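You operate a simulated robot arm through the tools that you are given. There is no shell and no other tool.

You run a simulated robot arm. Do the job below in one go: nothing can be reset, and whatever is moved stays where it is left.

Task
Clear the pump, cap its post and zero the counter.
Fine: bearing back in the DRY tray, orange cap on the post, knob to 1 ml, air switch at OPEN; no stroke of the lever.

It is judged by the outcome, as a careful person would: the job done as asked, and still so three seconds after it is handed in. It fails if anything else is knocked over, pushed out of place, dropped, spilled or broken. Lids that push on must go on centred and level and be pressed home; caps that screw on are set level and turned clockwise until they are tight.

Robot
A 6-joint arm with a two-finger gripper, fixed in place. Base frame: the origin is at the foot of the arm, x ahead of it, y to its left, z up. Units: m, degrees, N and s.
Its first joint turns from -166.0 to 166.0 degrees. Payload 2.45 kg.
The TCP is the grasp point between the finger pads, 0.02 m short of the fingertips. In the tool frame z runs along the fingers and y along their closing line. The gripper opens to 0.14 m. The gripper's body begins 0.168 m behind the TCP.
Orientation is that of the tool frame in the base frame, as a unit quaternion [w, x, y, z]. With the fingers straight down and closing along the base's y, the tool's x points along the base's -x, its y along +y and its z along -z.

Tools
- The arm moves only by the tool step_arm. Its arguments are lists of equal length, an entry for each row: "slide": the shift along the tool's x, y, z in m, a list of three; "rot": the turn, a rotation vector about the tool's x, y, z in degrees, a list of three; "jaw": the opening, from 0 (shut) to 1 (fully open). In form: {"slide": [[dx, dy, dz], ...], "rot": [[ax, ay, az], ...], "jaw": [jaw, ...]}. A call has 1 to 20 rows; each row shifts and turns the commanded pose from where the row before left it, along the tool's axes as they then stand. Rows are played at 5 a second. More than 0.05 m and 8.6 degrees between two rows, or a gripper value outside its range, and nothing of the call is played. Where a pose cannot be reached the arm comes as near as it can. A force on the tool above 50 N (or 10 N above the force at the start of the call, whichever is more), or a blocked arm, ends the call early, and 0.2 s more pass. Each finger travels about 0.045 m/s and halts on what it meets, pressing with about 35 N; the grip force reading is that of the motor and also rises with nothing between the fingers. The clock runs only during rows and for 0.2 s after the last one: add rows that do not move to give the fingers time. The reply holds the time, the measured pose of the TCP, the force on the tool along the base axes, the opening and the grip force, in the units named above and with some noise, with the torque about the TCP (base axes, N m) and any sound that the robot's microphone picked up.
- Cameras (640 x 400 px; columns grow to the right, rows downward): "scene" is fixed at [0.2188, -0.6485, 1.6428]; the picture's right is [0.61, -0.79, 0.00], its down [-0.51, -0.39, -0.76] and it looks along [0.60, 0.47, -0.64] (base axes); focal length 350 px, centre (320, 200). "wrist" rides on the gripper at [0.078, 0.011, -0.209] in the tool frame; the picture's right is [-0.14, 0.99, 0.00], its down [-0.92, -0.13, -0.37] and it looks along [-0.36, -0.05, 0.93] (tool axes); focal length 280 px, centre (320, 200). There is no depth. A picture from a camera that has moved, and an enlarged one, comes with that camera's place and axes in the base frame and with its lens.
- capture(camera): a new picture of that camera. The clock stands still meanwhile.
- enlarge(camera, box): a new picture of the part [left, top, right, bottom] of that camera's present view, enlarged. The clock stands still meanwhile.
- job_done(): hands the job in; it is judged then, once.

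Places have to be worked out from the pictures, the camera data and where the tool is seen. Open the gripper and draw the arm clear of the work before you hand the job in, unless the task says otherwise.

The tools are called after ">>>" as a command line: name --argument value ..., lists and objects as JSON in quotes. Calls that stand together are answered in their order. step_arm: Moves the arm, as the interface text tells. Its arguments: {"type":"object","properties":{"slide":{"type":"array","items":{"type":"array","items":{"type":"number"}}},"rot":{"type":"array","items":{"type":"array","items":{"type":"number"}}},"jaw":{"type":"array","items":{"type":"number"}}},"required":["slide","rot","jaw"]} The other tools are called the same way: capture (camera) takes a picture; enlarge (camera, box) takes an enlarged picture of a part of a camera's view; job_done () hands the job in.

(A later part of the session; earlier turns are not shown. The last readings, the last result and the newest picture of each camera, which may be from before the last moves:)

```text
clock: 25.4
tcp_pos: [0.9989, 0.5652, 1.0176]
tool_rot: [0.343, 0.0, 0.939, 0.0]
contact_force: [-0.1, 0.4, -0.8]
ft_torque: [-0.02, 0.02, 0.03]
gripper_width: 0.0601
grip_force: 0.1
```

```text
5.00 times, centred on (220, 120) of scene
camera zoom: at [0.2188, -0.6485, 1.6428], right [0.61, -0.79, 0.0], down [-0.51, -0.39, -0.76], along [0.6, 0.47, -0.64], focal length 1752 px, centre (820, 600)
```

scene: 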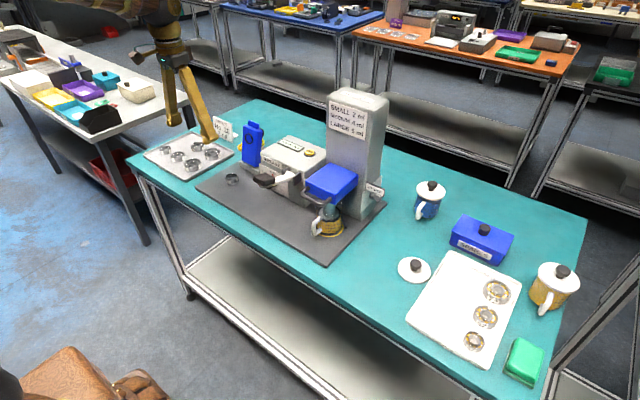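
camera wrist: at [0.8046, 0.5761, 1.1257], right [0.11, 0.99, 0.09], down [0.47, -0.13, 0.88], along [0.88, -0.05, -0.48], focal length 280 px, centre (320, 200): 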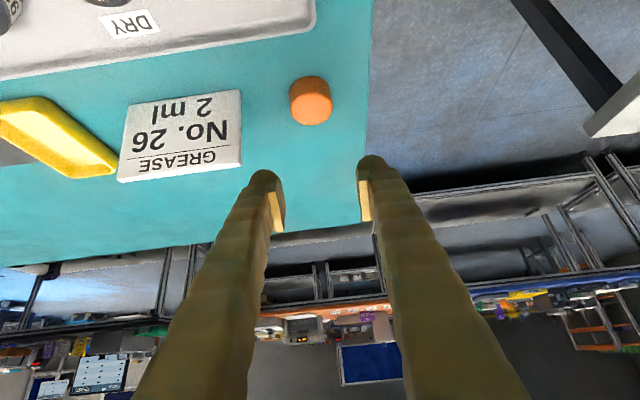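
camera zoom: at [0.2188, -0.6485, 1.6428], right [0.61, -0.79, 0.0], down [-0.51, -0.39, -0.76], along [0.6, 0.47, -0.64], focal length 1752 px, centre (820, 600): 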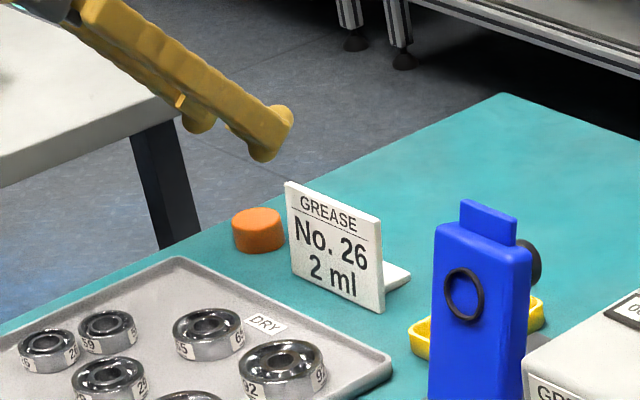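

Reach is fine. Enlarge to refine the cap's position.

>>> enlarge --camera "wrist" --box '[240, 60, 400, 160]'

```text
4.00 times, centred on (320, 110) of wrist
camera zoom: at [0.8046, 0.5761, 1.1257], right [0.11, 0.99, 0.09], down [0.47, -0.13, 0.88], along [0.88, -0.05, -0.48], focal length 1122 px, centre (320, 560)
```

zoom: 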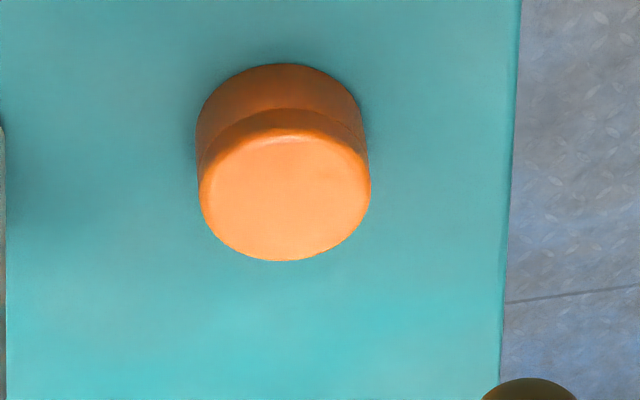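

Cap centred between the fingers at (≈0.997, 0.566). Descend vertically to z≈0.934.

>>> step_arm --slide '[[0.01286, 0, 0.01532], [0.01286, 0, 0.01532], [0.01286, 0, 0.01532], [0.01286, 0, 0.01532], [0.00257, 0, 0.00306], [0, 0, 0], [0, 0, 0]]' --rot '[[0, 0, 0], [0, 0, 0], [0, 0, 0], [0, 0, 0], [0, 0, 0], [0, 0, 0], [0, 0, 0]]' --jaw '[0.43, 0.43, 0.43, 0.43, 0.43, 0.43, 0.43]'

>>> enlarge --camera "scene" --box '[180, 90, 260, 150]'

>>> enlarge --camera "wrist" --box '[200, 100, 440, 250]'

```text
clock: 27.0
tcp_pos: [0.9967, 0.5653, 0.9332]
tool_rot: [0.344, 0.0, 0.939, 0.0]
contact_force: [0.0, -0.7, -0.3]
ft_torque: [-0.01, -0.01, 0.01]
gripper_width: 0.0604
grip_force: 0.1
```

```text
6.67 times, centred on (220, 120) of scene
camera zoom: at [0.2188, -0.6485, 1.6428], right [0.61, -0.79, 0.0], down [-0.51, -0.39, -0.76], along [0.6, 0.47, -0.64], focal length 2336 px, centre (987, 733)
```

zoom: 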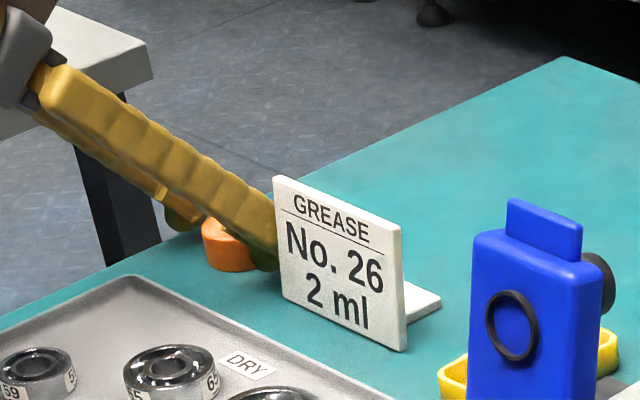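

```text
2.67 times, centred on (320, 175) of wrist
camera zoom: at [0.8038, 0.5766, 1.0424], right [0.11, 0.99, 0.09], down [0.47, -0.13, 0.88], along [0.88, -0.05, -0.48], focal length 748 px, centre (320, 267)
```

zoom: 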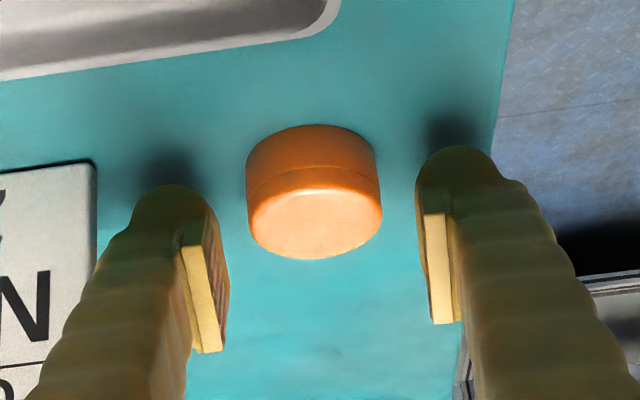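

Well centred, clear of the sign. Lower further in small steps until close to the table.

>>> step_arm --slide '[[0.00129, 0, 0.00153], [0.00129, 0, 0.00153], [0.00064, 0, 0.00077], [0, 0, 0], [0, 0, 0]]' --rot '[[0, 0, 0], [0, 0, 0], [0, 0, 0], [0, 0, 0], [0, 0, 0]]' --jaw '[0.43, 0.43, 0.43, 0.43, 0.43]'

>>> enlarge --camera "wrist" --box '[200, 100, 440, 250]'

```text
clock: 28.2
tcp_pos: [0.9995, 0.5663, 0.9298]
tool_rot: [0.343, 0.0, 0.94, 0.0]
contact_force: [-0.1, -0.1, 0.8]
ft_torque: [0.01, -0.02, 0.0]
gripper_width: 0.0599
grip_force: 0.0
```

```text
2.67 times, centred on (320, 175) of wrist
camera zoom: at [0.8049, 0.5779, 1.038], right [0.11, 0.99, 0.09], down [0.47, -0.13, 0.88], along [0.88, -0.05, -0.48], focal length 748 px, centre (320, 267)
```

zoom: 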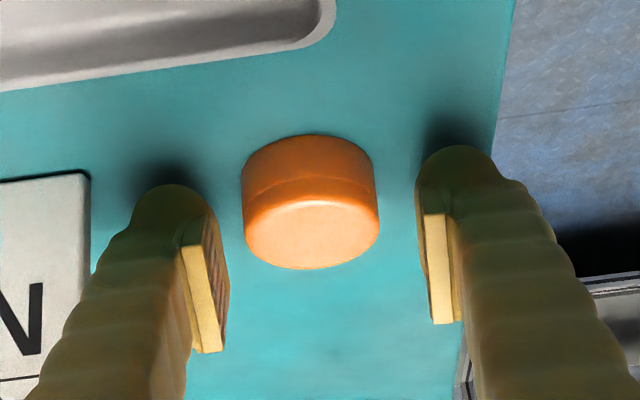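

Still free; go 3 mm lower.

>>> step_arm --slide '[[0.00096, 0, 0.00115], [0.00096, 0, 0.00115], [0, 0, 0], [0, 0, 0]]' --rot '[[0, 0, 0], [0, 0, 0], [0, 0, 0], [0, 0, 0]]' --jaw '[0.43, 0.43, 0.43, 0.43]'

>>> enlarge --camera "wrist" --box '[200, 100, 440, 250]'

```text
clock: 29.2
tcp_pos: [0.9993, 0.5659, 0.9275]
tool_rot: [0.343, 0.001, 0.939, 0.0]
contact_force: [-0.8, -0.2, 0.2]
ft_torque: [-0.01, -0.02, 0.0]
gripper_width: 0.0601
grip_force: 0.1
```

```text
2.67 times, centred on (320, 175) of wrist
camera zoom: at [0.8045, 0.5775, 1.0357], right [0.11, 0.99, 0.09], down [0.47, -0.13, 0.88], along [0.88, -0.05, -0.48], focal length 748 px, centre (320, 267)
```

zoom: 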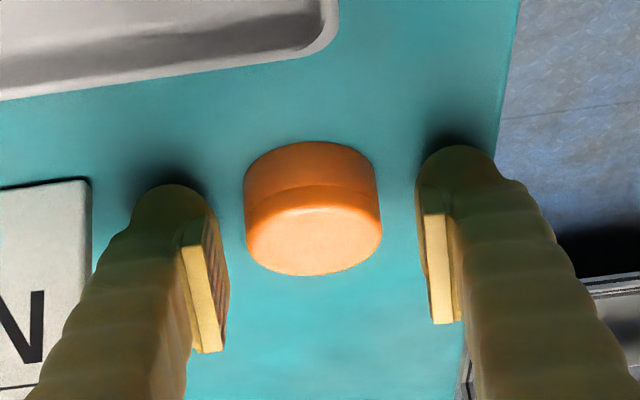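

Two millimetres lower, then close gently.

>>> step_arm --slide '[[0.00064, 0, 0.00077], [0.00064, 0, 0.00077], [0, 0, 0], [0, 0, 0]]' --rot '[[0, 0, 0], [0, 0, 0], [0, 0, 0], [0, 0, 0]]' --jaw '[0.43, 0.43, 0.43, 0.43]'

```text
clock: 30.2
tcp_pos: [0.9996, 0.5667, 0.9238]
tool_rot: [0.342, 0.001, 0.94, 0.0]
contact_force: [0.3, 0.4, 1.3]
ft_torque: [0.04, 0.03, 0.02]
gripper_width: 0.0604
grip_force: 0.1
```

Close on the cap.

>>> step_arm --slide '[[0, 0, 0], [0, 0, 0], [0, 0, 0], [0, 0, 0], [0, 0, 0]]' --rot '[[0, 0, 0], [0, 0, 0], [0, 0, 0], [0, 0, 0], [0, 0, 0]]' --jaw '[0.2, 0.2, 0.2, 0.2, 0.2]'

>>> enlarge --camera "wrist" --box '[200, 100, 440, 250]'

```text
clock: 31.4
tcp_pos: [1.0005, 0.567, 0.9243]
tool_rot: [0.345, 0.0, 0.939, 0.0]
contact_force: [0.4, -0.6, 8.1]
ft_torque: [0.0, -0.01, 0.01]
gripper_width: 0.0398
grip_force: 35.2
```

```text
2.67 times, centred on (320, 175) of wrist
camera zoom: at [0.8049, 0.577, 1.033], right [0.11, 0.99, 0.09], down [0.47, -0.13, 0.88], along [0.88, -0.05, -0.47], focal length 748 px, centre (320, 267)
```

zoom: 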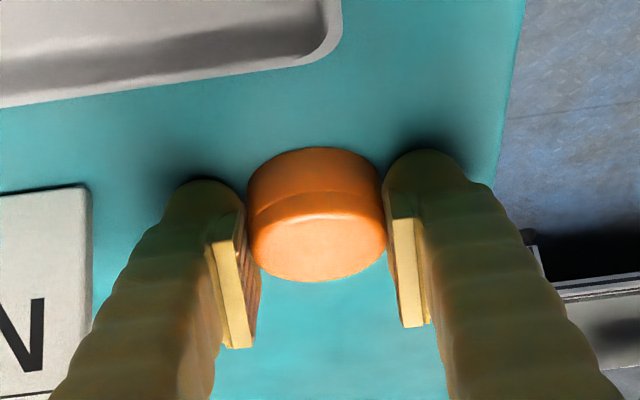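

Gripped (40 mm, 35 N). Lift straight up about 11 cm.

>>> step_arm --slide '[[-0.00322, 0, -0.00383], [-0.00643, 0, -0.00766], [-0.01286, 0, -0.01532], [-0.01929, 0, -0.02298], [-0.01929, 0, -0.02298], [-0.01286, 0, -0.01532], [0, 0, 0], [0, 0, 0]]' --rot '[[0, 0, 0], [0, 0, 0], [0, 0, 0], [0, 0, 0], [0, 0, 0], [0, 0, 0], [0, 0, 0], [0, 0, 0]]' --jaw '[0.2, 0.2, 0.2, 0.2, 0.2, 0.2, 0.2, 0.2]'

>>> capture --camera "wrist"

>>> enlarge --camera "scene" --box '[170, 70, 270, 150]'

```text
clock: 33.2
tcp_pos: [0.9992, 0.5661, 1.0398]
tool_rot: [0.342, 0.0, 0.94, 0.0]
contact_force: [0.9, -0.3, 0.5]
ft_torque: [-0.02, 0.03, 0.03]
gripper_width: 0.04
grip_force: 35.3
```

```text
taken
camera wrist: at [0.8052, 0.5768, 1.1488], right [0.11, 0.99, 0.09], down [0.47, -0.13, 0.88], along [0.88, -0.05, -0.48], focal length 280 px, centre (320, 200)
```

wrist: 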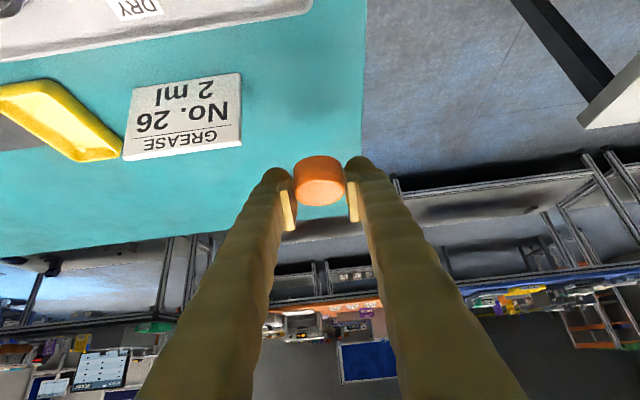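

```text
5.00 times, centred on (220, 110) of scene
camera zoom: at [0.2188, -0.6485, 1.6428], right [0.61, -0.79, 0.0], down [-0.51, -0.39, -0.76], along [0.6, 0.47, -0.64], focal length 1752 px, centre (820, 650)
```

zoom: 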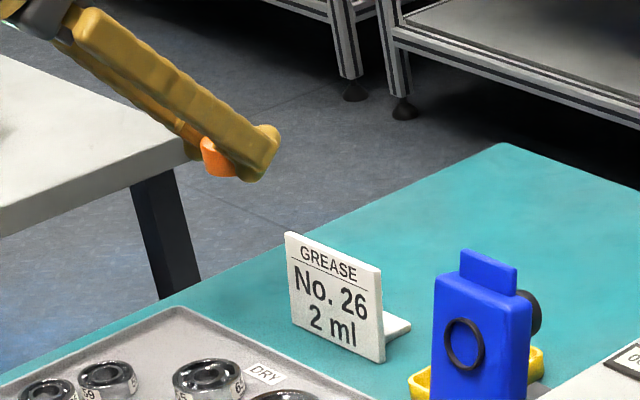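

Cap held level. Bring it back over the tray (−x to ≈0.798) then sideways to above the post at y≈0.176.

>>> step_arm --slide '[[0.0309, 0, -0.0259], [0.0309, 0, -0.0259], [0.0309, 0, -0.0259], [0.0309, 0, -0.0259], [0.0309, 0, -0.0259], [0, -0.0433, 0], [0, -0.0433, 0], [0, -0.0433, 0], [0, -0.0433, 0], [0, -0.0433, 0], [0, -0.0433, 0], [0, -0.0433, 0], [0, -0.0433, 0], [0, -0.0433, 0], [0, 0, 0], [0, 0, 0]]' --rot '[[0, 0, 0], [0, 0, 0], [0, 0, 0], [0, 0, 0], [0, 0, 0], [0, 0, 0], [0, 0, 0], [0, 0, 0], [0, 0, 0], [0, 0, 0], [0, 0, 0], [0, 0, 0], [0, 0, 0], [0, 0, 0], [0, 0, 0], [0, 0, 0]]' --jaw '[0.2, 0.2, 0.2, 0.2, 0.2, 0.2, 0.2, 0.2, 0.2, 0.2, 0.2, 0.2, 0.2, 0.2, 0.2, 0.2]'

>>> capture --camera "wrist"

>>> enlarge --camera "scene" --box '[180, 110, 280, 190]'

```text
clock: 36.6
tcp_pos: [0.7986, 0.1749, 1.0407]
tool_rot: [0.343, 0.0, 0.939, 0.0]
contact_force: [-0.1, -0.8, -0.5]
ft_torque: [-0.01, -0.01, -0.04]
gripper_width: 0.04
grip_force: 35.0
```

```text
taken
camera wrist: at [0.6045, 0.1865, 1.1493], right [0.11, 0.99, 0.09], down [0.47, -0.13, 0.88], along [0.88, -0.05, -0.48], focal length 280 px, centre (320, 200)
```

wrist: 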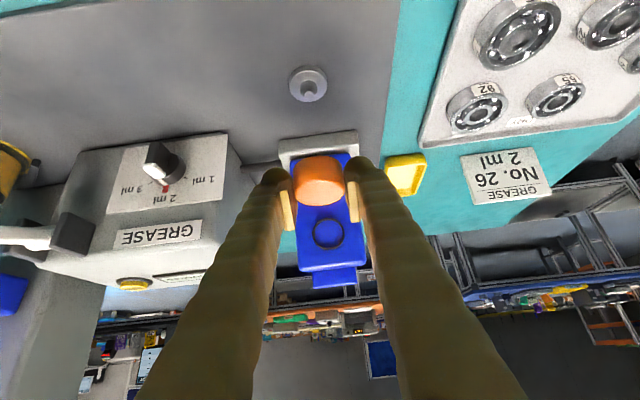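

```text
5.00 times, centred on (230, 150) of scene
camera zoom: at [0.2188, -0.6485, 1.6428], right [0.61, -0.79, 0.0], down [-0.51, -0.39, -0.76], along [0.6, 0.47, -0.64], focal length 1752 px, centre (770, 450)
```

zoom: 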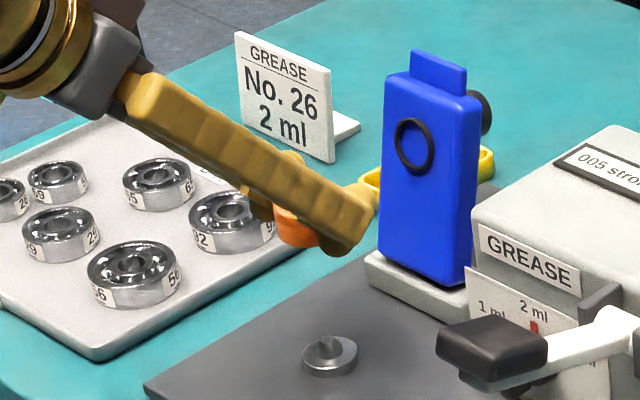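

Good view of the post from here; enlarge to fix its centre and the cap's offset.

>>> enlarge --camera "wrist" --box '[260, 40, 380, 220]'

>>> enlarge --camera "wrist" --box '[280, 50, 340, 110]'

>>> enlarge --camera "wrist" --box '[90, 120, 250, 220]'

```text
2.22 times, centred on (320, 130) of wrist
camera zoom: at [0.6045, 0.1865, 1.1493], right [0.11, 0.99, 0.09], down [0.47, -0.13, 0.88], along [0.88, -0.05, -0.48], focal length 623 px, centre (320, 356)
```

zoom: 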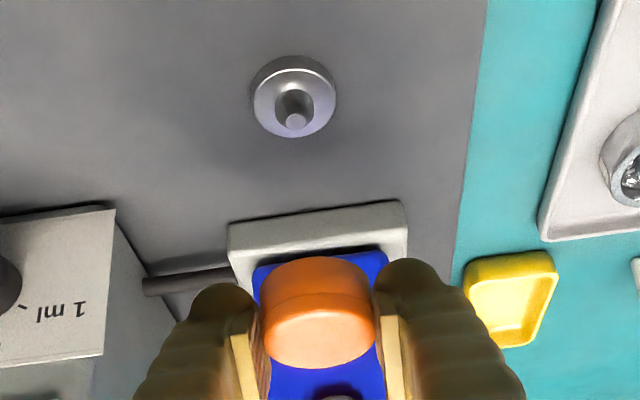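

```text
6.67 times, centred on (310, 80) of wrist
camera zoom: at [0.6045, 0.1865, 1.1493], right [0.11, 0.99, 0.09], down [0.47, -0.13, 0.88], along [0.88, -0.05, -0.48], focal length 1869 px, centre (387, 1000)
```

zoom: 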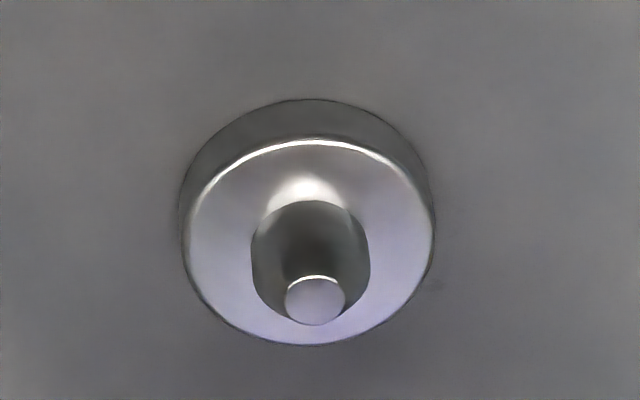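

```text
4.00 times, centred on (170, 170) of wrist
camera zoom: at [0.6045, 0.1865, 1.1493], right [0.11, 0.99, 0.09], down [0.47, -0.13, 0.88], along [0.88, -0.05, -0.48], focal length 1122 px, centre (920, 320)
```

zoom: 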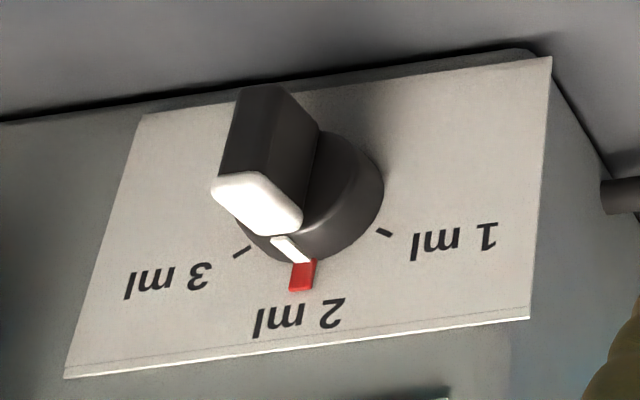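

Nipple/disc centre is about (0.794, 0.176) while cap sits 2.5 mm nearer than TCP. Lower to ~15 mm above the nipple and re-check alignment in one image.

>>> step_arm --slide '[[0.0166, 0, 0.0187], [0.0166, 0, 0.0187], [0.0166, 0, 0.0187], [0, 0, 0], [0, 0, 0]]' --rot '[[0, 0, 0], [0, 0, 0], [0, 0, 0], [0, 0, 0], [0, 0, 0]]' --jaw '[0.2, 0.2, 0.2, 0.2, 0.2]'

>>> enlarge --camera "wrist" --box '[260, 90, 380, 220]'

>>> enlarge --camera "scene" --box '[210, 140, 260, 180]'

```text
clock: 37.8
tcp_pos: [0.7952, 0.1744, 0.9624]
tool_rot: [0.343, -0.001, 0.939, 0.0]
contact_force: [0.2, 0.7, -0.2]
ft_torque: [-0.01, 0.03, 0.0]
gripper_width: 0.0402
grip_force: 35.4
```

```text
3.08 times, centred on (320, 155) of wrist
camera zoom: at [0.6009, 0.1863, 1.0717], right [0.11, 0.99, 0.09], down [0.47, -0.13, 0.88], along [0.88, -0.05, -0.48], focal length 863 px, centre (320, 338)
```

zoom: 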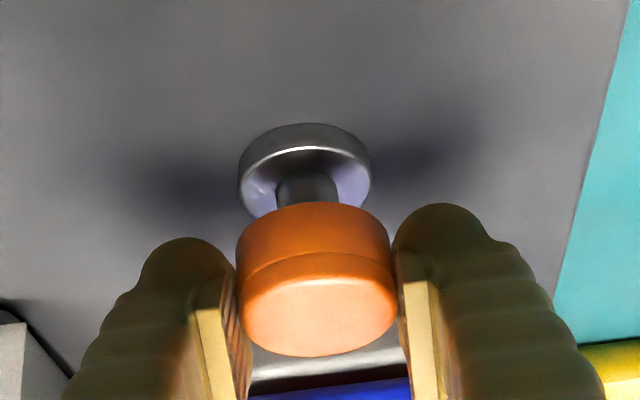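

```text
10.00 times, centred on (235, 160) of scene
camera zoom: at [0.2188, -0.6485, 1.6428], right [0.61, -0.79, 0.0], down [-0.51, -0.39, -0.76], along [0.6, 0.47, -0.64], focal length 3504 px, centre (1170, 600)
```

zoom: 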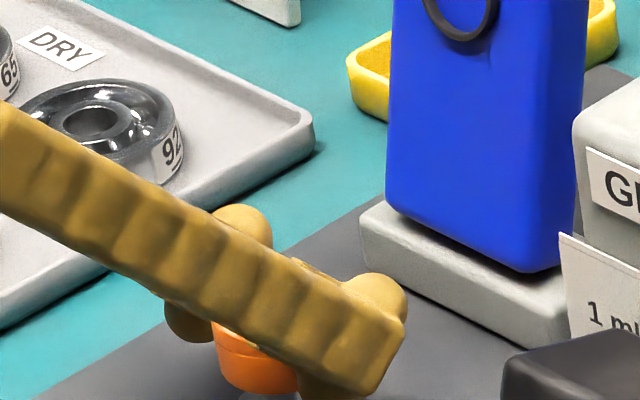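

I use the scene camera for the x alignment: zoom on cap and post together.

>>> enlarge --camera "scene" --box '[215, 155, 255, 187]'

>>> enlarge --camera "wrist" --box '[285, 115, 345, 165]'

```text
12.50 times, centred on (235, 171) of scene
camera zoom: at [0.2188, -0.6485, 1.6428], right [0.61, -0.79, 0.0], down [-0.51, -0.39, -0.76], along [0.6, 0.47, -0.64], focal length 4380 px, centre (1382, 562)
```

zoom: 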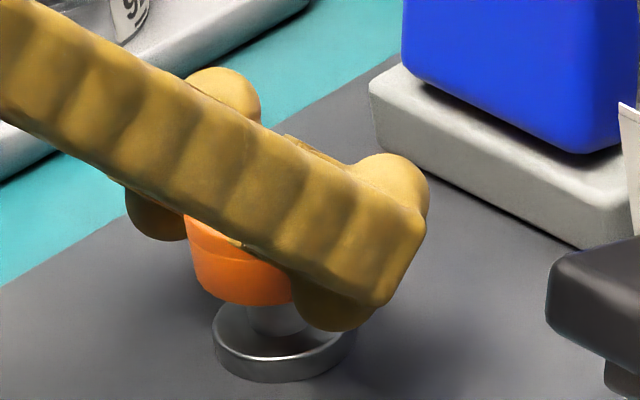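

```text
8.00 times, centred on (315, 140) of wrist
camera zoom: at [0.6009, 0.1863, 1.0717], right [0.11, 0.99, 0.09], down [0.47, -0.13, 0.88], along [0.88, -0.05, -0.48], focal length 2243 px, centre (360, 680)
```

zoom: 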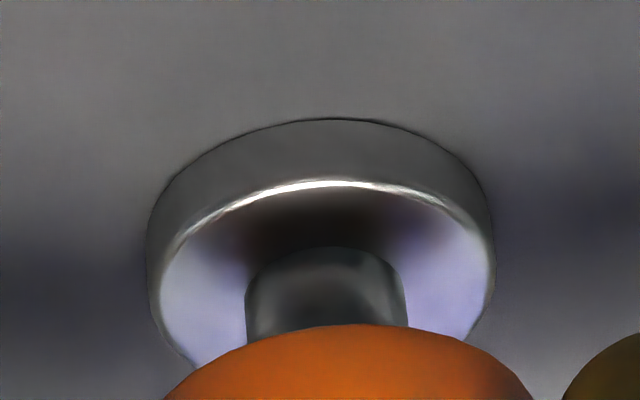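

Zoom further to measure cap edges vs the disc.

>>> enlarge --camera "scene" --box '[224, 167, 248, 187]'

```text
16.00 times, centred on (236, 177) of scene
camera zoom: at [0.2188, -0.6485, 1.6428], right [0.61, -0.79, 0.0], down [-0.51, -0.39, -0.76], along [0.6, 0.47, -0.64], focal length 5606 px, centre (1664, 568)
```

zoom: 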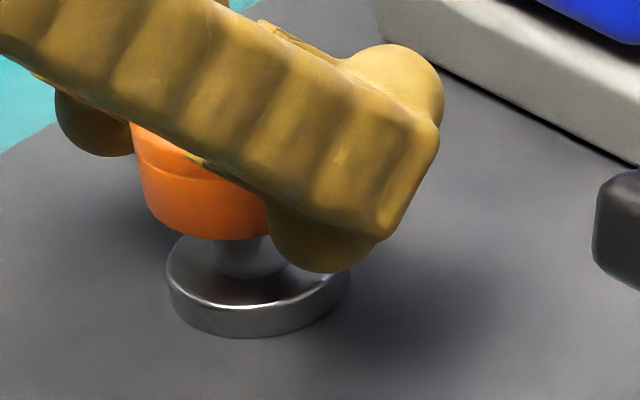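

Estimates put the cap within ~2 mm of the axis. Lower another 16 mm so cap edge and disc can be compared directly, watching force.

>>> step_arm --slide '[[0.00386, 0, 0.0046], [0.00386, 0, 0.0046], [0.00257, 0, 0.00306], [0, 0, 0], [0, 0, 0]]' --rot '[[0, 0, 0], [0, 0, 0], [0, 0, 0], [0, 0, 0], [0, 0, 0]]' --jaw '[0.2, 0.2, 0.2, 0.2, 0.2]'

>>> enlarge --camera "scene" --box '[224, 167, 248, 187]'

>>> enlarge --camera "wrist" --box '[270, 130, 370, 210]'

```text
clock: 39.0
tcp_pos: [0.7959, 0.1769, 0.9471]
tool_rot: [0.343, 0.001, 0.939, -0.001]
contact_force: [-3.6, -8.6, -2.1]
ft_torque: [-0.21, 0.04, 0.03]
gripper_width: 0.0401
grip_force: 35.2
```

```text
16.00 times, centred on (236, 177) of scene
camera zoom: at [0.2188, -0.6485, 1.6428], right [0.61, -0.79, 0.0], down [-0.51, -0.39, -0.76], along [0.6, 0.47, -0.64], focal length 5606 px, centre (1664, 568)
```

zoom: 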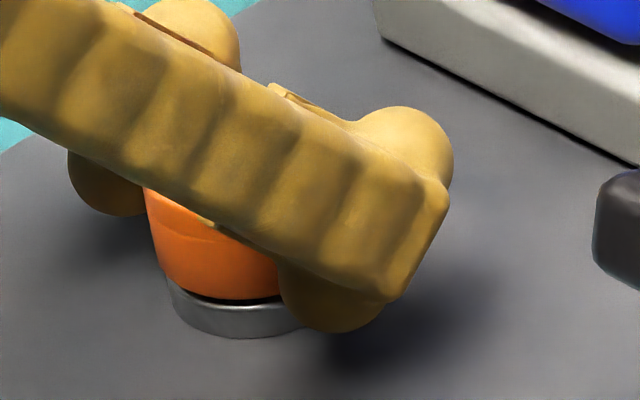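

```text
5.00 times, centred on (320, 170) of wrist
camera zoom: at [0.6014, 0.1874, 1.0553], right [0.11, 0.99, 0.09], down [0.47, -0.13, 0.88], along [0.88, -0.05, -0.48], focal length 1402 px, centre (320, 350)
```

zoom: 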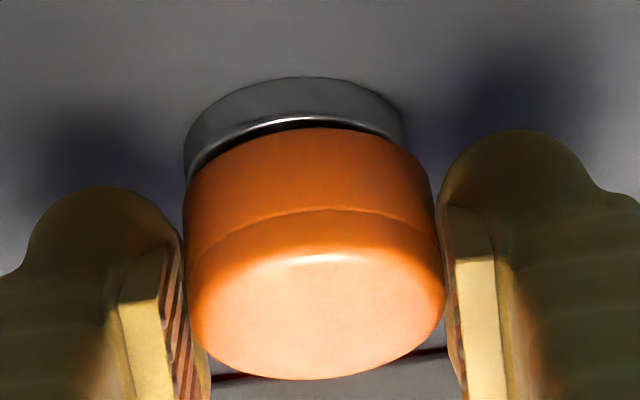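

Light lateral force (−x, −y) shows the nipple guiding the cap; evidence says the cap is a bit +y and +x. Nudge −1 mm in each and re-read forces.

>>> step_arm --slide '[[0.00077, -0.001, -0.00064], [0, 0, 0], [0, 0, 0]]' --rot '[[0, 0, 0], [0, 0, 0], [0, 0, 0]]' --jaw '[0.2, 0.2, 0.2]'

>>> enlarge --camera "wrist" --box '[270, 130, 370, 210]'

>>> enlarge --camera "scene" --box '[224, 167, 248, 187]'

```text
clock: 39.8
tcp_pos: [0.7963, 0.1751, 0.9472]
tool_rot: [0.343, 0.001, 0.939, -0.001]
contact_force: [-0.2, 1.4, 0.4]
ft_torque: [-0.01, -0.02, 0.01]
gripper_width: 0.0401
grip_force: 34.5
```

```text
5.00 times, centred on (320, 170) of wrist
camera zoom: at [0.6009, 0.1871, 1.0561], right [0.11, 0.99, 0.09], down [0.47, -0.13, 0.88], along [0.88, -0.05, -0.47], focal length 1402 px, centre (320, 350)
```

zoom: 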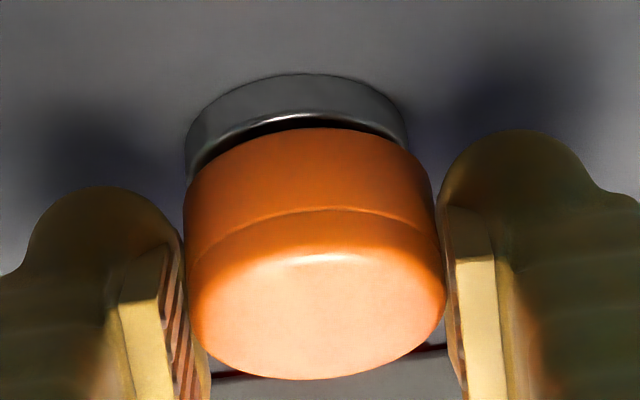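

```text
16.00 times, centred on (236, 177) of scene
camera zoom: at [0.2188, -0.6485, 1.6428], right [0.61, -0.79, 0.0], down [-0.51, -0.39, -0.76], along [0.6, 0.47, -0.64], focal length 5606 px, centre (1664, 568)
```

zoom: 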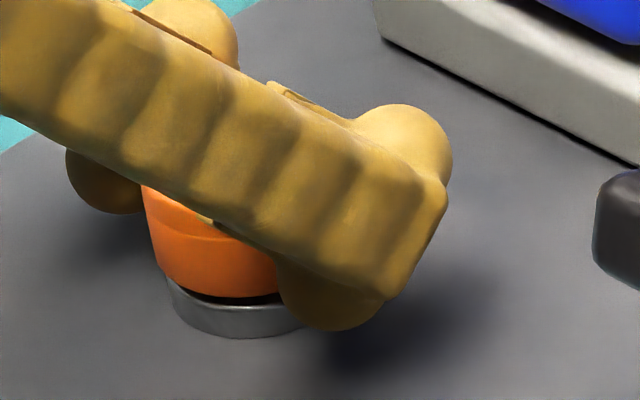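

Forces vanished, so the cap is aligned on the nipple. Lower in 1.5 mm steps, watching force.

>>> step_arm --slide '[[0.00096, 0, 0.00115], [0.00096, 0, 0.00115], [0.00096, 0, 0.00115], [0, 0, 0]]' --rot '[[0, 0, 0], [0, 0, 0], [0, 0, 0], [0, 0, 0]]' --jaw '[0.2, 0.2, 0.2, 0.2]'

>>> enlarge --camera "wrist" --box '[270, 130, 370, 210]'

>>> enlarge --camera "scene" --box '[224, 167, 248, 187]'

```text
clock: 40.8
tcp_pos: [0.7944, 0.1752, 0.9443]
tool_rot: [0.345, 0.0, 0.939, 0.0]
contact_force: [5.3, 5.9, 27.8]
ft_torque: [0.13, -0.06, 0.03]
gripper_width: 0.0401
grip_force: 35.1
```

```text
5.00 times, centred on (320, 170) of wrist
camera zoom: at [0.5998, 0.1867, 1.0527], right [0.1, 0.99, 0.09], down [0.46, -0.13, 0.88], along [0.88, -0.05, -0.47], focal length 1402 px, centre (320, 350)
```

zoom: 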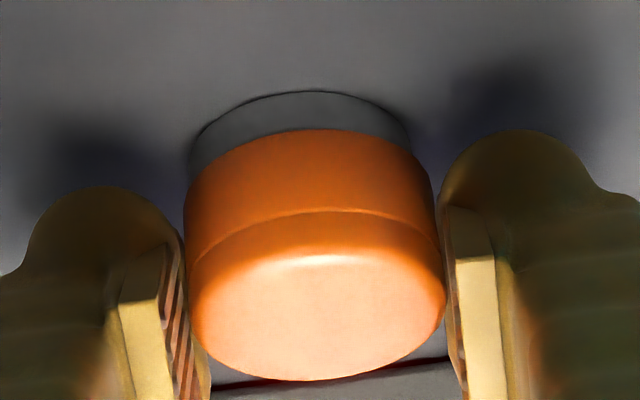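

```text
16.00 times, centred on (236, 177) of scene
camera zoom: at [0.2188, -0.6485, 1.6428], right [0.61, -0.79, 0.0], down [-0.51, -0.39, -0.76], along [0.6, 0.47, -0.64], focal length 5606 px, centre (1664, 568)
```

zoom: 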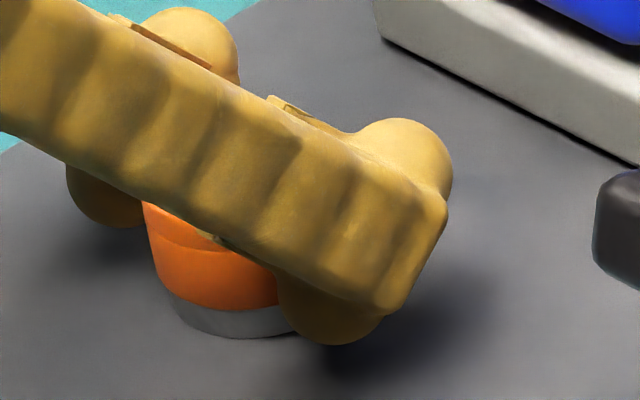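

The cap is down on the disc (28 N). Press 1 mm further to see whether it goes any deeper.

>>> step_arm --slide '[[0.00032, 0, 0.00038], [0.00032, 0, 0.00038], [0, 0, 0]]' --rot '[[0, 0, 0], [0, 0, 0], [0, 0, 0]]' --jaw '[0.2, 0.2, 0.2]'

>>> enlarge --camera "wrist" --box '[270, 130, 370, 210]'

>>> enlarge --camera "scene" --box '[224, 167, 248, 187]'

```text
clock: 41.6
tcp_pos: [0.7928, 0.1746, 0.9414]
tool_rot: [0.344, 0.0, 0.939, 0.0]
contact_force: [4.4, 8.2, 26.9]
ft_torque: [0.13, -0.13, -0.01]
gripper_width: 0.04
grip_force: 34.7
```

```text
5.00 times, centred on (320, 170) of wrist
camera zoom: at [0.5992, 0.1864, 1.0506], right [0.11, 0.99, 0.09], down [0.47, -0.13, 0.88], along [0.88, -0.05, -0.47], focal length 1402 px, centre (320, 350)
```

zoom: 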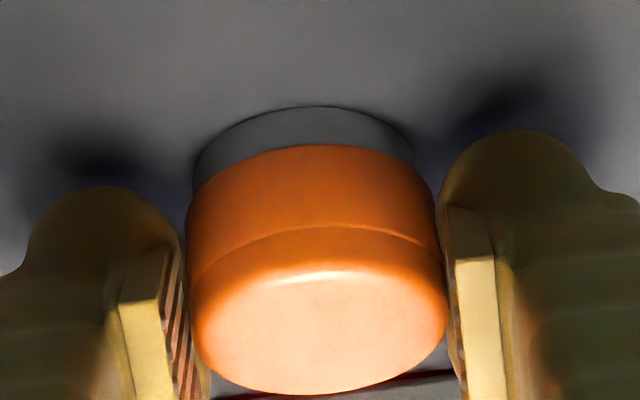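

```text
16.00 times, centred on (236, 177) of scene
camera zoom: at [0.2188, -0.6485, 1.6428], right [0.61, -0.79, 0.0], down [-0.51, -0.39, -0.76], along [0.6, 0.47, -0.64], focal length 5606 px, centre (1664, 568)
```

zoom: 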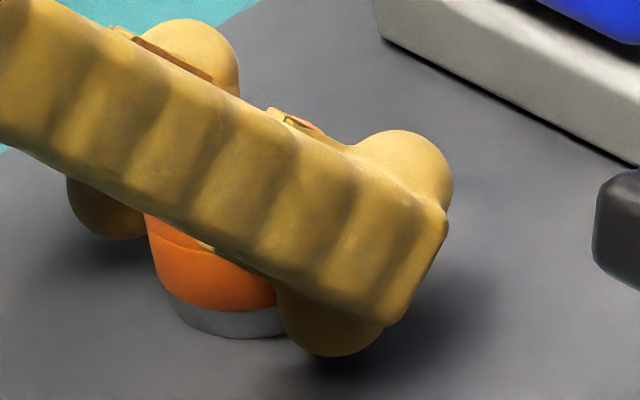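

The fingers slid down the cap while it stays flush on the disc: it is bottomed. Open, back off along the fingers and look.

>>> step_arm --slide '[[0, 0, 0], [0, 0, 0], [0, 0, 0], [0, 0, 0], [0, 0, -0.02], [0, 0, -0.03], [0, 0, -0.04], [0, 0, -0.04], [0, 0, 0]]' --rot '[[0, 0, 0], [0, 0, 0], [0, 0, 0], [0, 0, 0], [0, 0, 0], [0, 0, 0], [0, 0, 0], [0, 0, 0], [0, 0, 0]]' --jaw '[0.5, 0.5, 0.5, 0.5, 0.5, 0.5, 0.5, 0.5, 0.5]'

>>> enlarge --camera "wrist" --box '[240, 50, 400, 170]'

>>> enlarge --camera "scene" --box '[218, 155, 254, 187]'

>>> capture --camera "wrist"

```text
clock: 43.6
tcp_pos: [0.711, 0.1749, 1.0425]
tool_rot: [0.342, 0.001, 0.94, 0.0]
contact_force: [0.6, -0.2, -0.5]
ft_torque: [-0.01, -0.01, 0.01]
gripper_width: 0.0701
grip_force: 0.0
```

```text
3.33 times, centred on (320, 110) of wrist
camera zoom: at [0.5153, 0.1866, 1.1514], right [0.11, 0.99, 0.09], down [0.47, -0.13, 0.88], along [0.88, -0.05, -0.48], focal length 935 px, centre (320, 500)
```

zoom: 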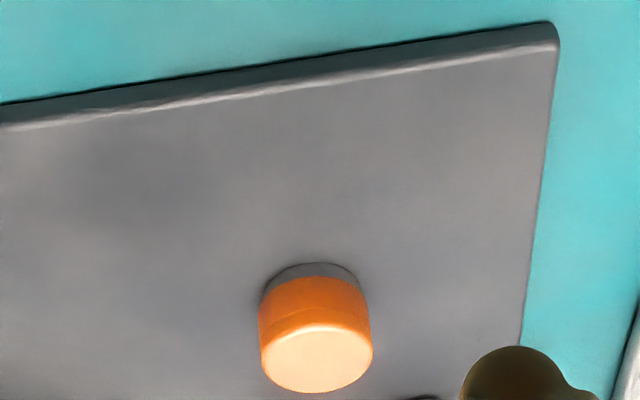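

```text
12.50 times, centred on (236, 171) of scene
camera zoom: at [0.2188, -0.6485, 1.6428], right [0.61, -0.79, 0.0], down [-0.51, -0.39, -0.76], along [0.6, 0.47, -0.64], focal length 4380 px, centre (1370, 562)
```

zoom: 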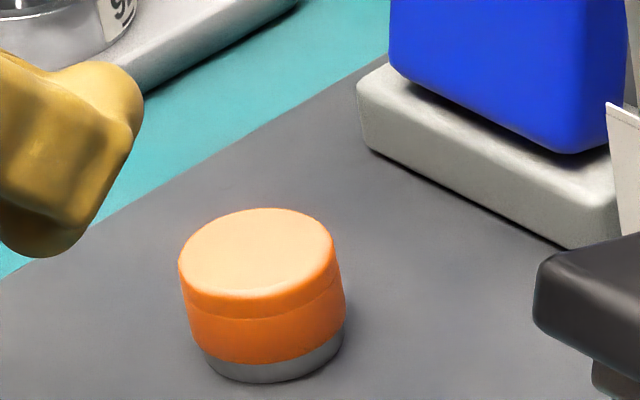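

```text
taken
camera wrist: at [0.5153, 0.1866, 1.1514], right [0.11, 0.99, 0.09], down [0.47, -0.13, 0.88], along [0.88, -0.05, -0.48], focal length 280 px, centre (320, 200)
```

wrist: 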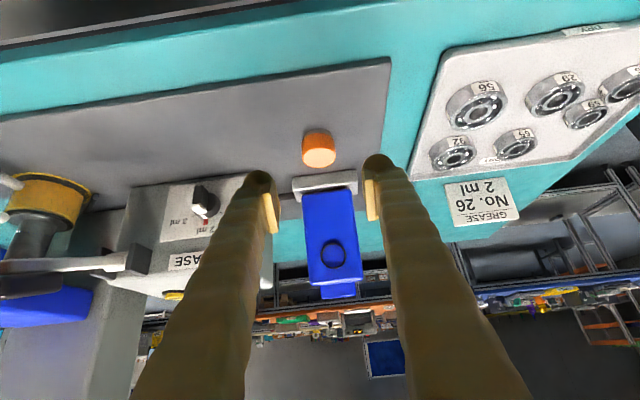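

Cap sits level and flush on the post. I'll press it home from above: return the tool to vertical, close the fingers and go above it.

>>> step_arm --slide '[[0, 0, 0], [0, 0, 0], [0, 0, 0], [0, 0, 0], [0, 0, 0], [-0.0413, 0, 0], [-0.0413, 0, 0], [0, 0, 0], [0, 0, 0], [0, 0, 0]]' --rot '[[0, 8, 0], [0, 8, 0], [0, 8, 0], [0, 8, 0], [0, 8, 0], [0, 0, 0], [0, 0, 0], [0, 0, 0], [0, 0, 0], [0, 0, 0]]' --jaw '[0.3, 0.1, 0, 0, 0, 0, 0, 0, 0, 0]'

>>> capture --camera "wrist"

>>> enlarge --camera "scene" --box '[200, 120, 280, 190]'

```text
clock: 45.8
tcp_pos: [0.7948, 0.1774, 1.0429]
tool_rot: [0.001, 0.0, 1.0, 0.001]
contact_force: [0.1, 0.1, -0.1]
ft_torque: [-0.04, 0.0, 0.01]
gripper_width: 0.0001
grip_force: 29.2
```

```text
taken
camera wrist: at [0.7151, 0.1871, 1.2501], right [0.14, 0.99, 0.0], down [0.92, -0.13, 0.37], along [0.37, -0.05, -0.93], focal length 280 px, centre (320, 200)
```

wrist: 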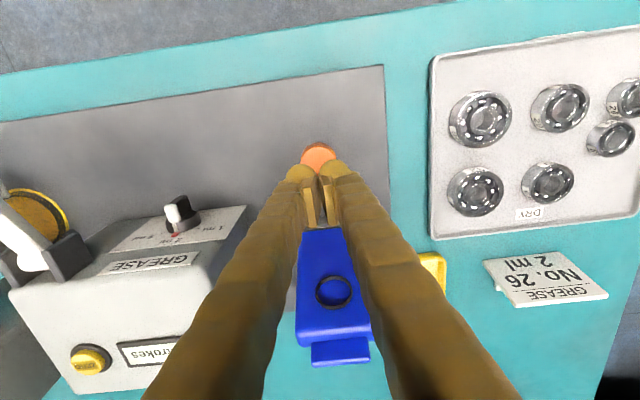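

```text
5.71 times, centred on (240, 155) of scene
camera zoom: at [0.2188, -0.6485, 1.6428], right [0.61, -0.79, 0.0], down [-0.51, -0.39, -0.76], along [0.6, 0.47, -0.64], focal length 2002 px, centre (777, 457)
```

zoom: 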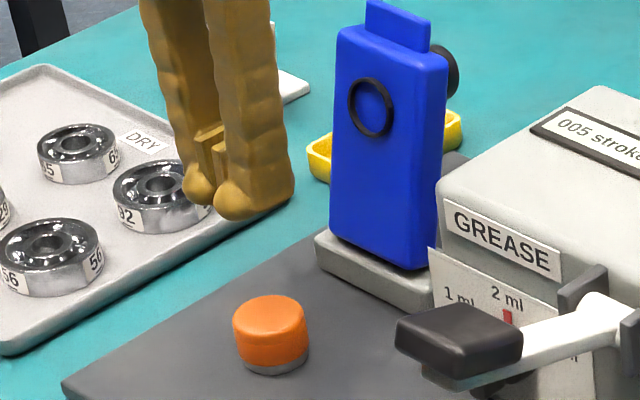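

Zoom on the cap to fix its centre for pressing.

>>> enlarge --camera "wrist" --box '[280, 120, 360, 200]'

```text
5.00 times, centred on (320, 160) of wrist
camera zoom: at [0.7151, 0.1871, 1.2501], right [0.14, 0.99, 0.0], down [0.92, -0.13, 0.37], along [0.37, -0.05, -0.93], focal length 1402 px, centre (320, 400)
```

zoom: 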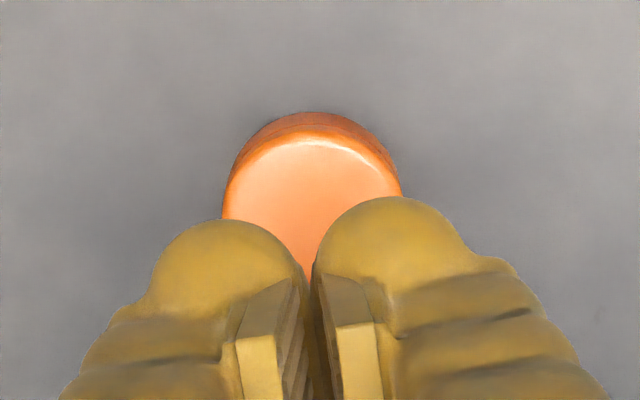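

Cap centre ≈ (0.793, 0.175). Descend with closed fingers, then press in small steps.

>>> step_arm --slide '[[0.001, 0, 0.03], [0, 0, 0.03], [0, 0, 0.014], [0, 0, 0], [0, 0, 0]]' --rot '[[0, 0, 0], [0, 0, 0], [0, 0, 0], [0, 0, 0], [0, 0, 0]]' --jaw '[0, 0, 0, 0, 0]'

>>> step_arm --slide '[[0, 0, 0.0015], [0, 0, 0.0015], [0, 0, 0.001], [0, 0, 0.001], [0, 0, 0.001], [0, 0, 0.001], [0, 0, 0.001], [0, 0, 0]]' --rot '[[0, 0, 0], [0, 0, 0], [0, 0, 0], [0, 0, 0], [0, 0, 0], [0, 0, 0], [0, 0, 0], [0, 0, 0]]' --jaw '[0, 0, 0, 0, 0, 0, 0, 0]'

```text
clock: 47.0
tcp_pos: [0.7923, 0.1759, 0.9681]
tool_rot: [0.002, 0.0, 1.0, 0.0]
contact_force: [0.1, 0.3, 0.5]
ft_torque: [-0.02, -0.01, 0.04]
gripper_width: 0.0
grip_force: 29.7
```

```text
clock: 48.7
tcp_pos: [0.7938, 0.1745, 0.9631]
tool_rot: [0.004, 0.0, 1.0, 0.001]
contact_force: [-1.5, 0.4, 9.5]
ft_torque: [0.01, 0.07, 0.0]
gripper_width: 0.0059
grip_force: 29.5
stopped in row 8: the force on the tool passed its limit at 52 N (the readings are from after the stop); the commanded pose is now the measured one
```

A 52 N press was reached at z≈0.963. Lift and inspect the cap.

>>> step_arm --slide '[[0, 0, -0.01], [0, 0, -0.03], [0.03, 0, -0.03], [0.04, 0, 0], [0.04, 0, 0], [0, 0, 0]]' --rot '[[0, 0, 0], [0, 0, 0], [0, 0, 0], [0, 0, 0], [0, 0, 0], [0, 0, 0]]' --jaw '[0, 0, 0, 0, 0, 0]'

>>> enlarge --camera "scene" --box '[218, 155, 254, 187]'

>>> capture --camera "wrist"

```text
clock: 50.1
tcp_pos: [0.6835, 0.1762, 1.0337]
tool_rot: [0.004, 0.0, 1.0, 0.0]
contact_force: [-0.1, 0.1, 0.1]
ft_torque: [0.02, 0.02, 0.0]
gripper_width: 0.0
grip_force: 29.5
```

```text
12.50 times, centred on (236, 171) of scene
camera zoom: at [0.2188, -0.6485, 1.6428], right [0.61, -0.79, 0.0], down [-0.51, -0.39, -0.76], along [0.6, 0.47, -0.64], focal length 4380 px, centre (1370, 562)
```

zoom: 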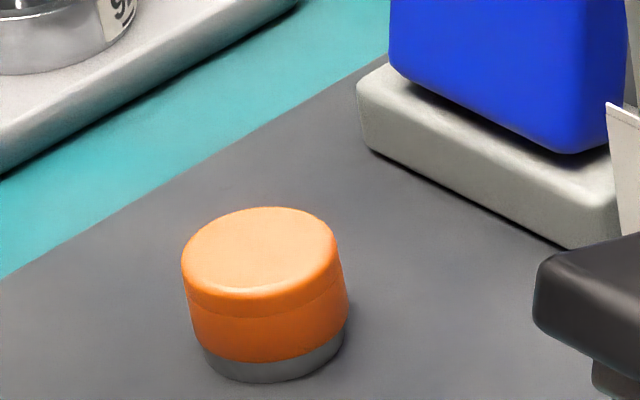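

```text
taken
camera wrist: at [0.6041, 0.188, 1.2411], right [0.14, 0.99, 0.0], down [0.92, -0.13, 0.38], along [0.37, -0.05, -0.93], focal length 280 px, centre (320, 200)
```

wrist: 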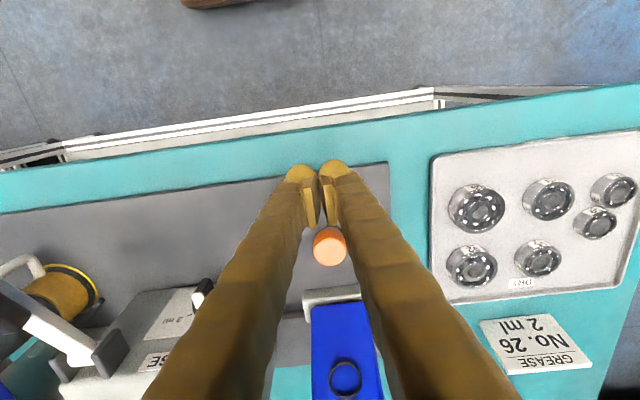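

The cap looks flush. To verify seating and level I tilt the camera to a low side view.

>>> step_arm --slide '[[0, 0, 0], [0, 0, 0], [0, 0, 0], [0, 0, 0], [0, 0, 0], [0, 0, 0], [0, 0, 0], [0, 0, 0]]' --rot '[[0, -8.5, 0], [0, -8.5, 0], [0, -8.5, 0], [0, -8.5, 0], [0, -8.5, 0], [0, -8.5, 0], [0, -8.5, 0], [0, 0, 0]]' --jaw '[0, 0, 0, 0, 0, 0, 0, 0]'

>>> capture --camera "wrist"

>>> enlarge --camera "wrist" --box '[280, 60, 380, 160]'

>>> enlarge --camera "wrist" --box '[0, 60, 240, 260]'

```text
clock: 51.9
tcp_pos: [0.6816, 0.1684, 1.0297]
tool_rot: [0.495, 0.023, 0.869, -0.001]
contact_force: [1.0, 4.2, 1.7]
ft_torque: [-0.4, 0.37, -0.58]
gripper_width: 0.0002
grip_force: 29.7
```

```text
taken
camera wrist: at [0.4622, 0.1874, 1.0682], right [0.11, 0.98, 0.14], down [0.15, -0.15, 0.98], along [0.98, -0.09, -0.16], focal length 280 px, centre (320, 200)
```

wrist: 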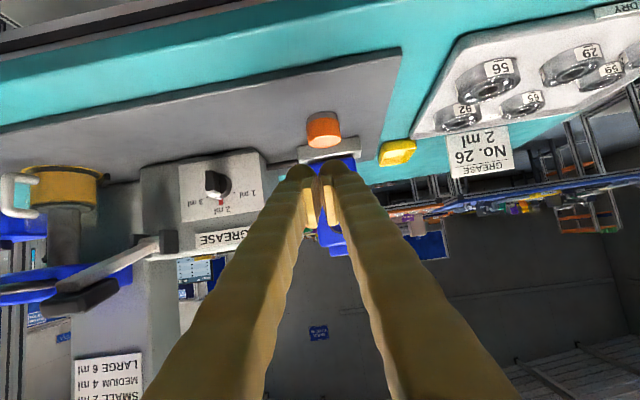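

```text
4.00 times, centred on (330, 110) of wrist
camera zoom: at [0.4622, 0.1874, 1.0682], right [0.11, 0.98, 0.14], down [0.15, -0.15, 0.98], along [0.98, -0.09, -0.16], focal length 1122 px, centre (280, 560)
```

zoom: 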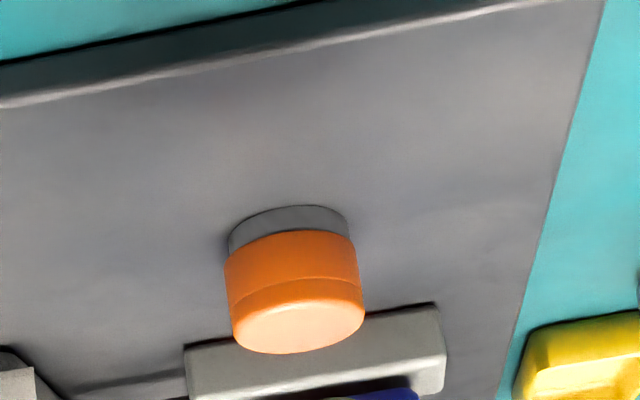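

```text
2.00 times, centred on (120, 160) of wrist
camera zoom: at [0.4622, 0.1874, 1.0682], right [0.11, 0.98, 0.14], down [0.15, -0.15, 0.98], along [0.98, -0.09, -0.16], focal length 561 px, centre (720, 280)
```

zoom: 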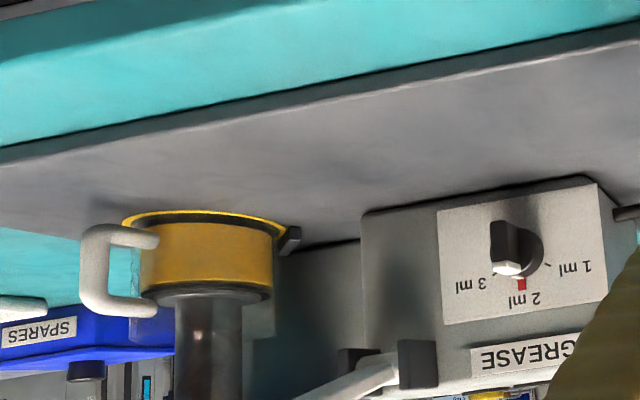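

A torque reading suggests the arm is near a limit in this pose; zoom once on the cap, then return to a gentler tilt.

>>> enlarge --camera "wrist" --box '[300, 100, 350, 150]'

>>> step_arm --slide '[[0, 0, 0], [0, 0, 0], [0, 0, 0], [0, 0, 0]]' --rot '[[0, 7, 0], [0, 6.5, 0], [0, 6, 0], [0, 0, 0]]' --jaw '[0, 0, 0, 0]'

>>> capture --camera "wrist"

>>> capture --camera "scene"

```text
8.00 times, centred on (325, 125) of wrist
camera zoom: at [0.4622, 0.1874, 1.0682], right [0.11, 0.98, 0.14], down [0.15, -0.15, 0.98], along [0.98, -0.09, -0.16], focal length 2243 px, centre (280, 800)
```

zoom: 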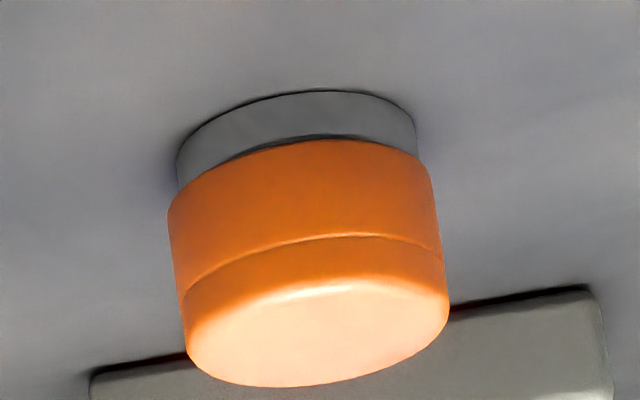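

```text
clock: 52.9
tcp_pos: [0.6833, 0.1754, 1.0326]
tool_rot: [0.346, 0.001, 0.938, 0.0]
contact_force: [0.0, 0.7, -0.5]
ft_torque: [0.02, -0.02, -0.03]
gripper_width: 0.0
grip_force: 29.5
```

```text
taken
camera wrist: at [0.488, 0.1856, 1.1392], right [0.1, 0.99, 0.09], down [0.46, -0.13, 0.88], along [0.88, -0.05, -0.47], focal length 280 px, centre (320, 200)
```

wrist: 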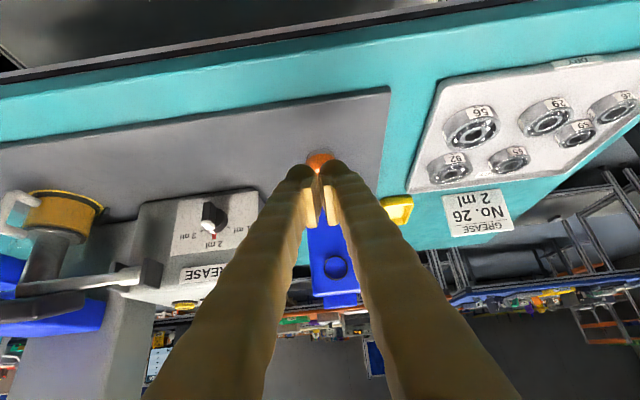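

```text
taken
```

scene: 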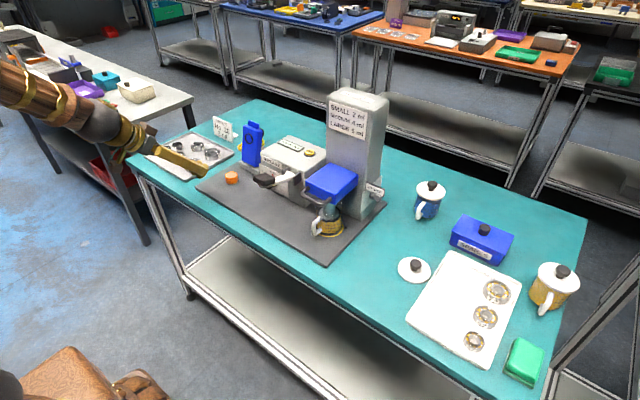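

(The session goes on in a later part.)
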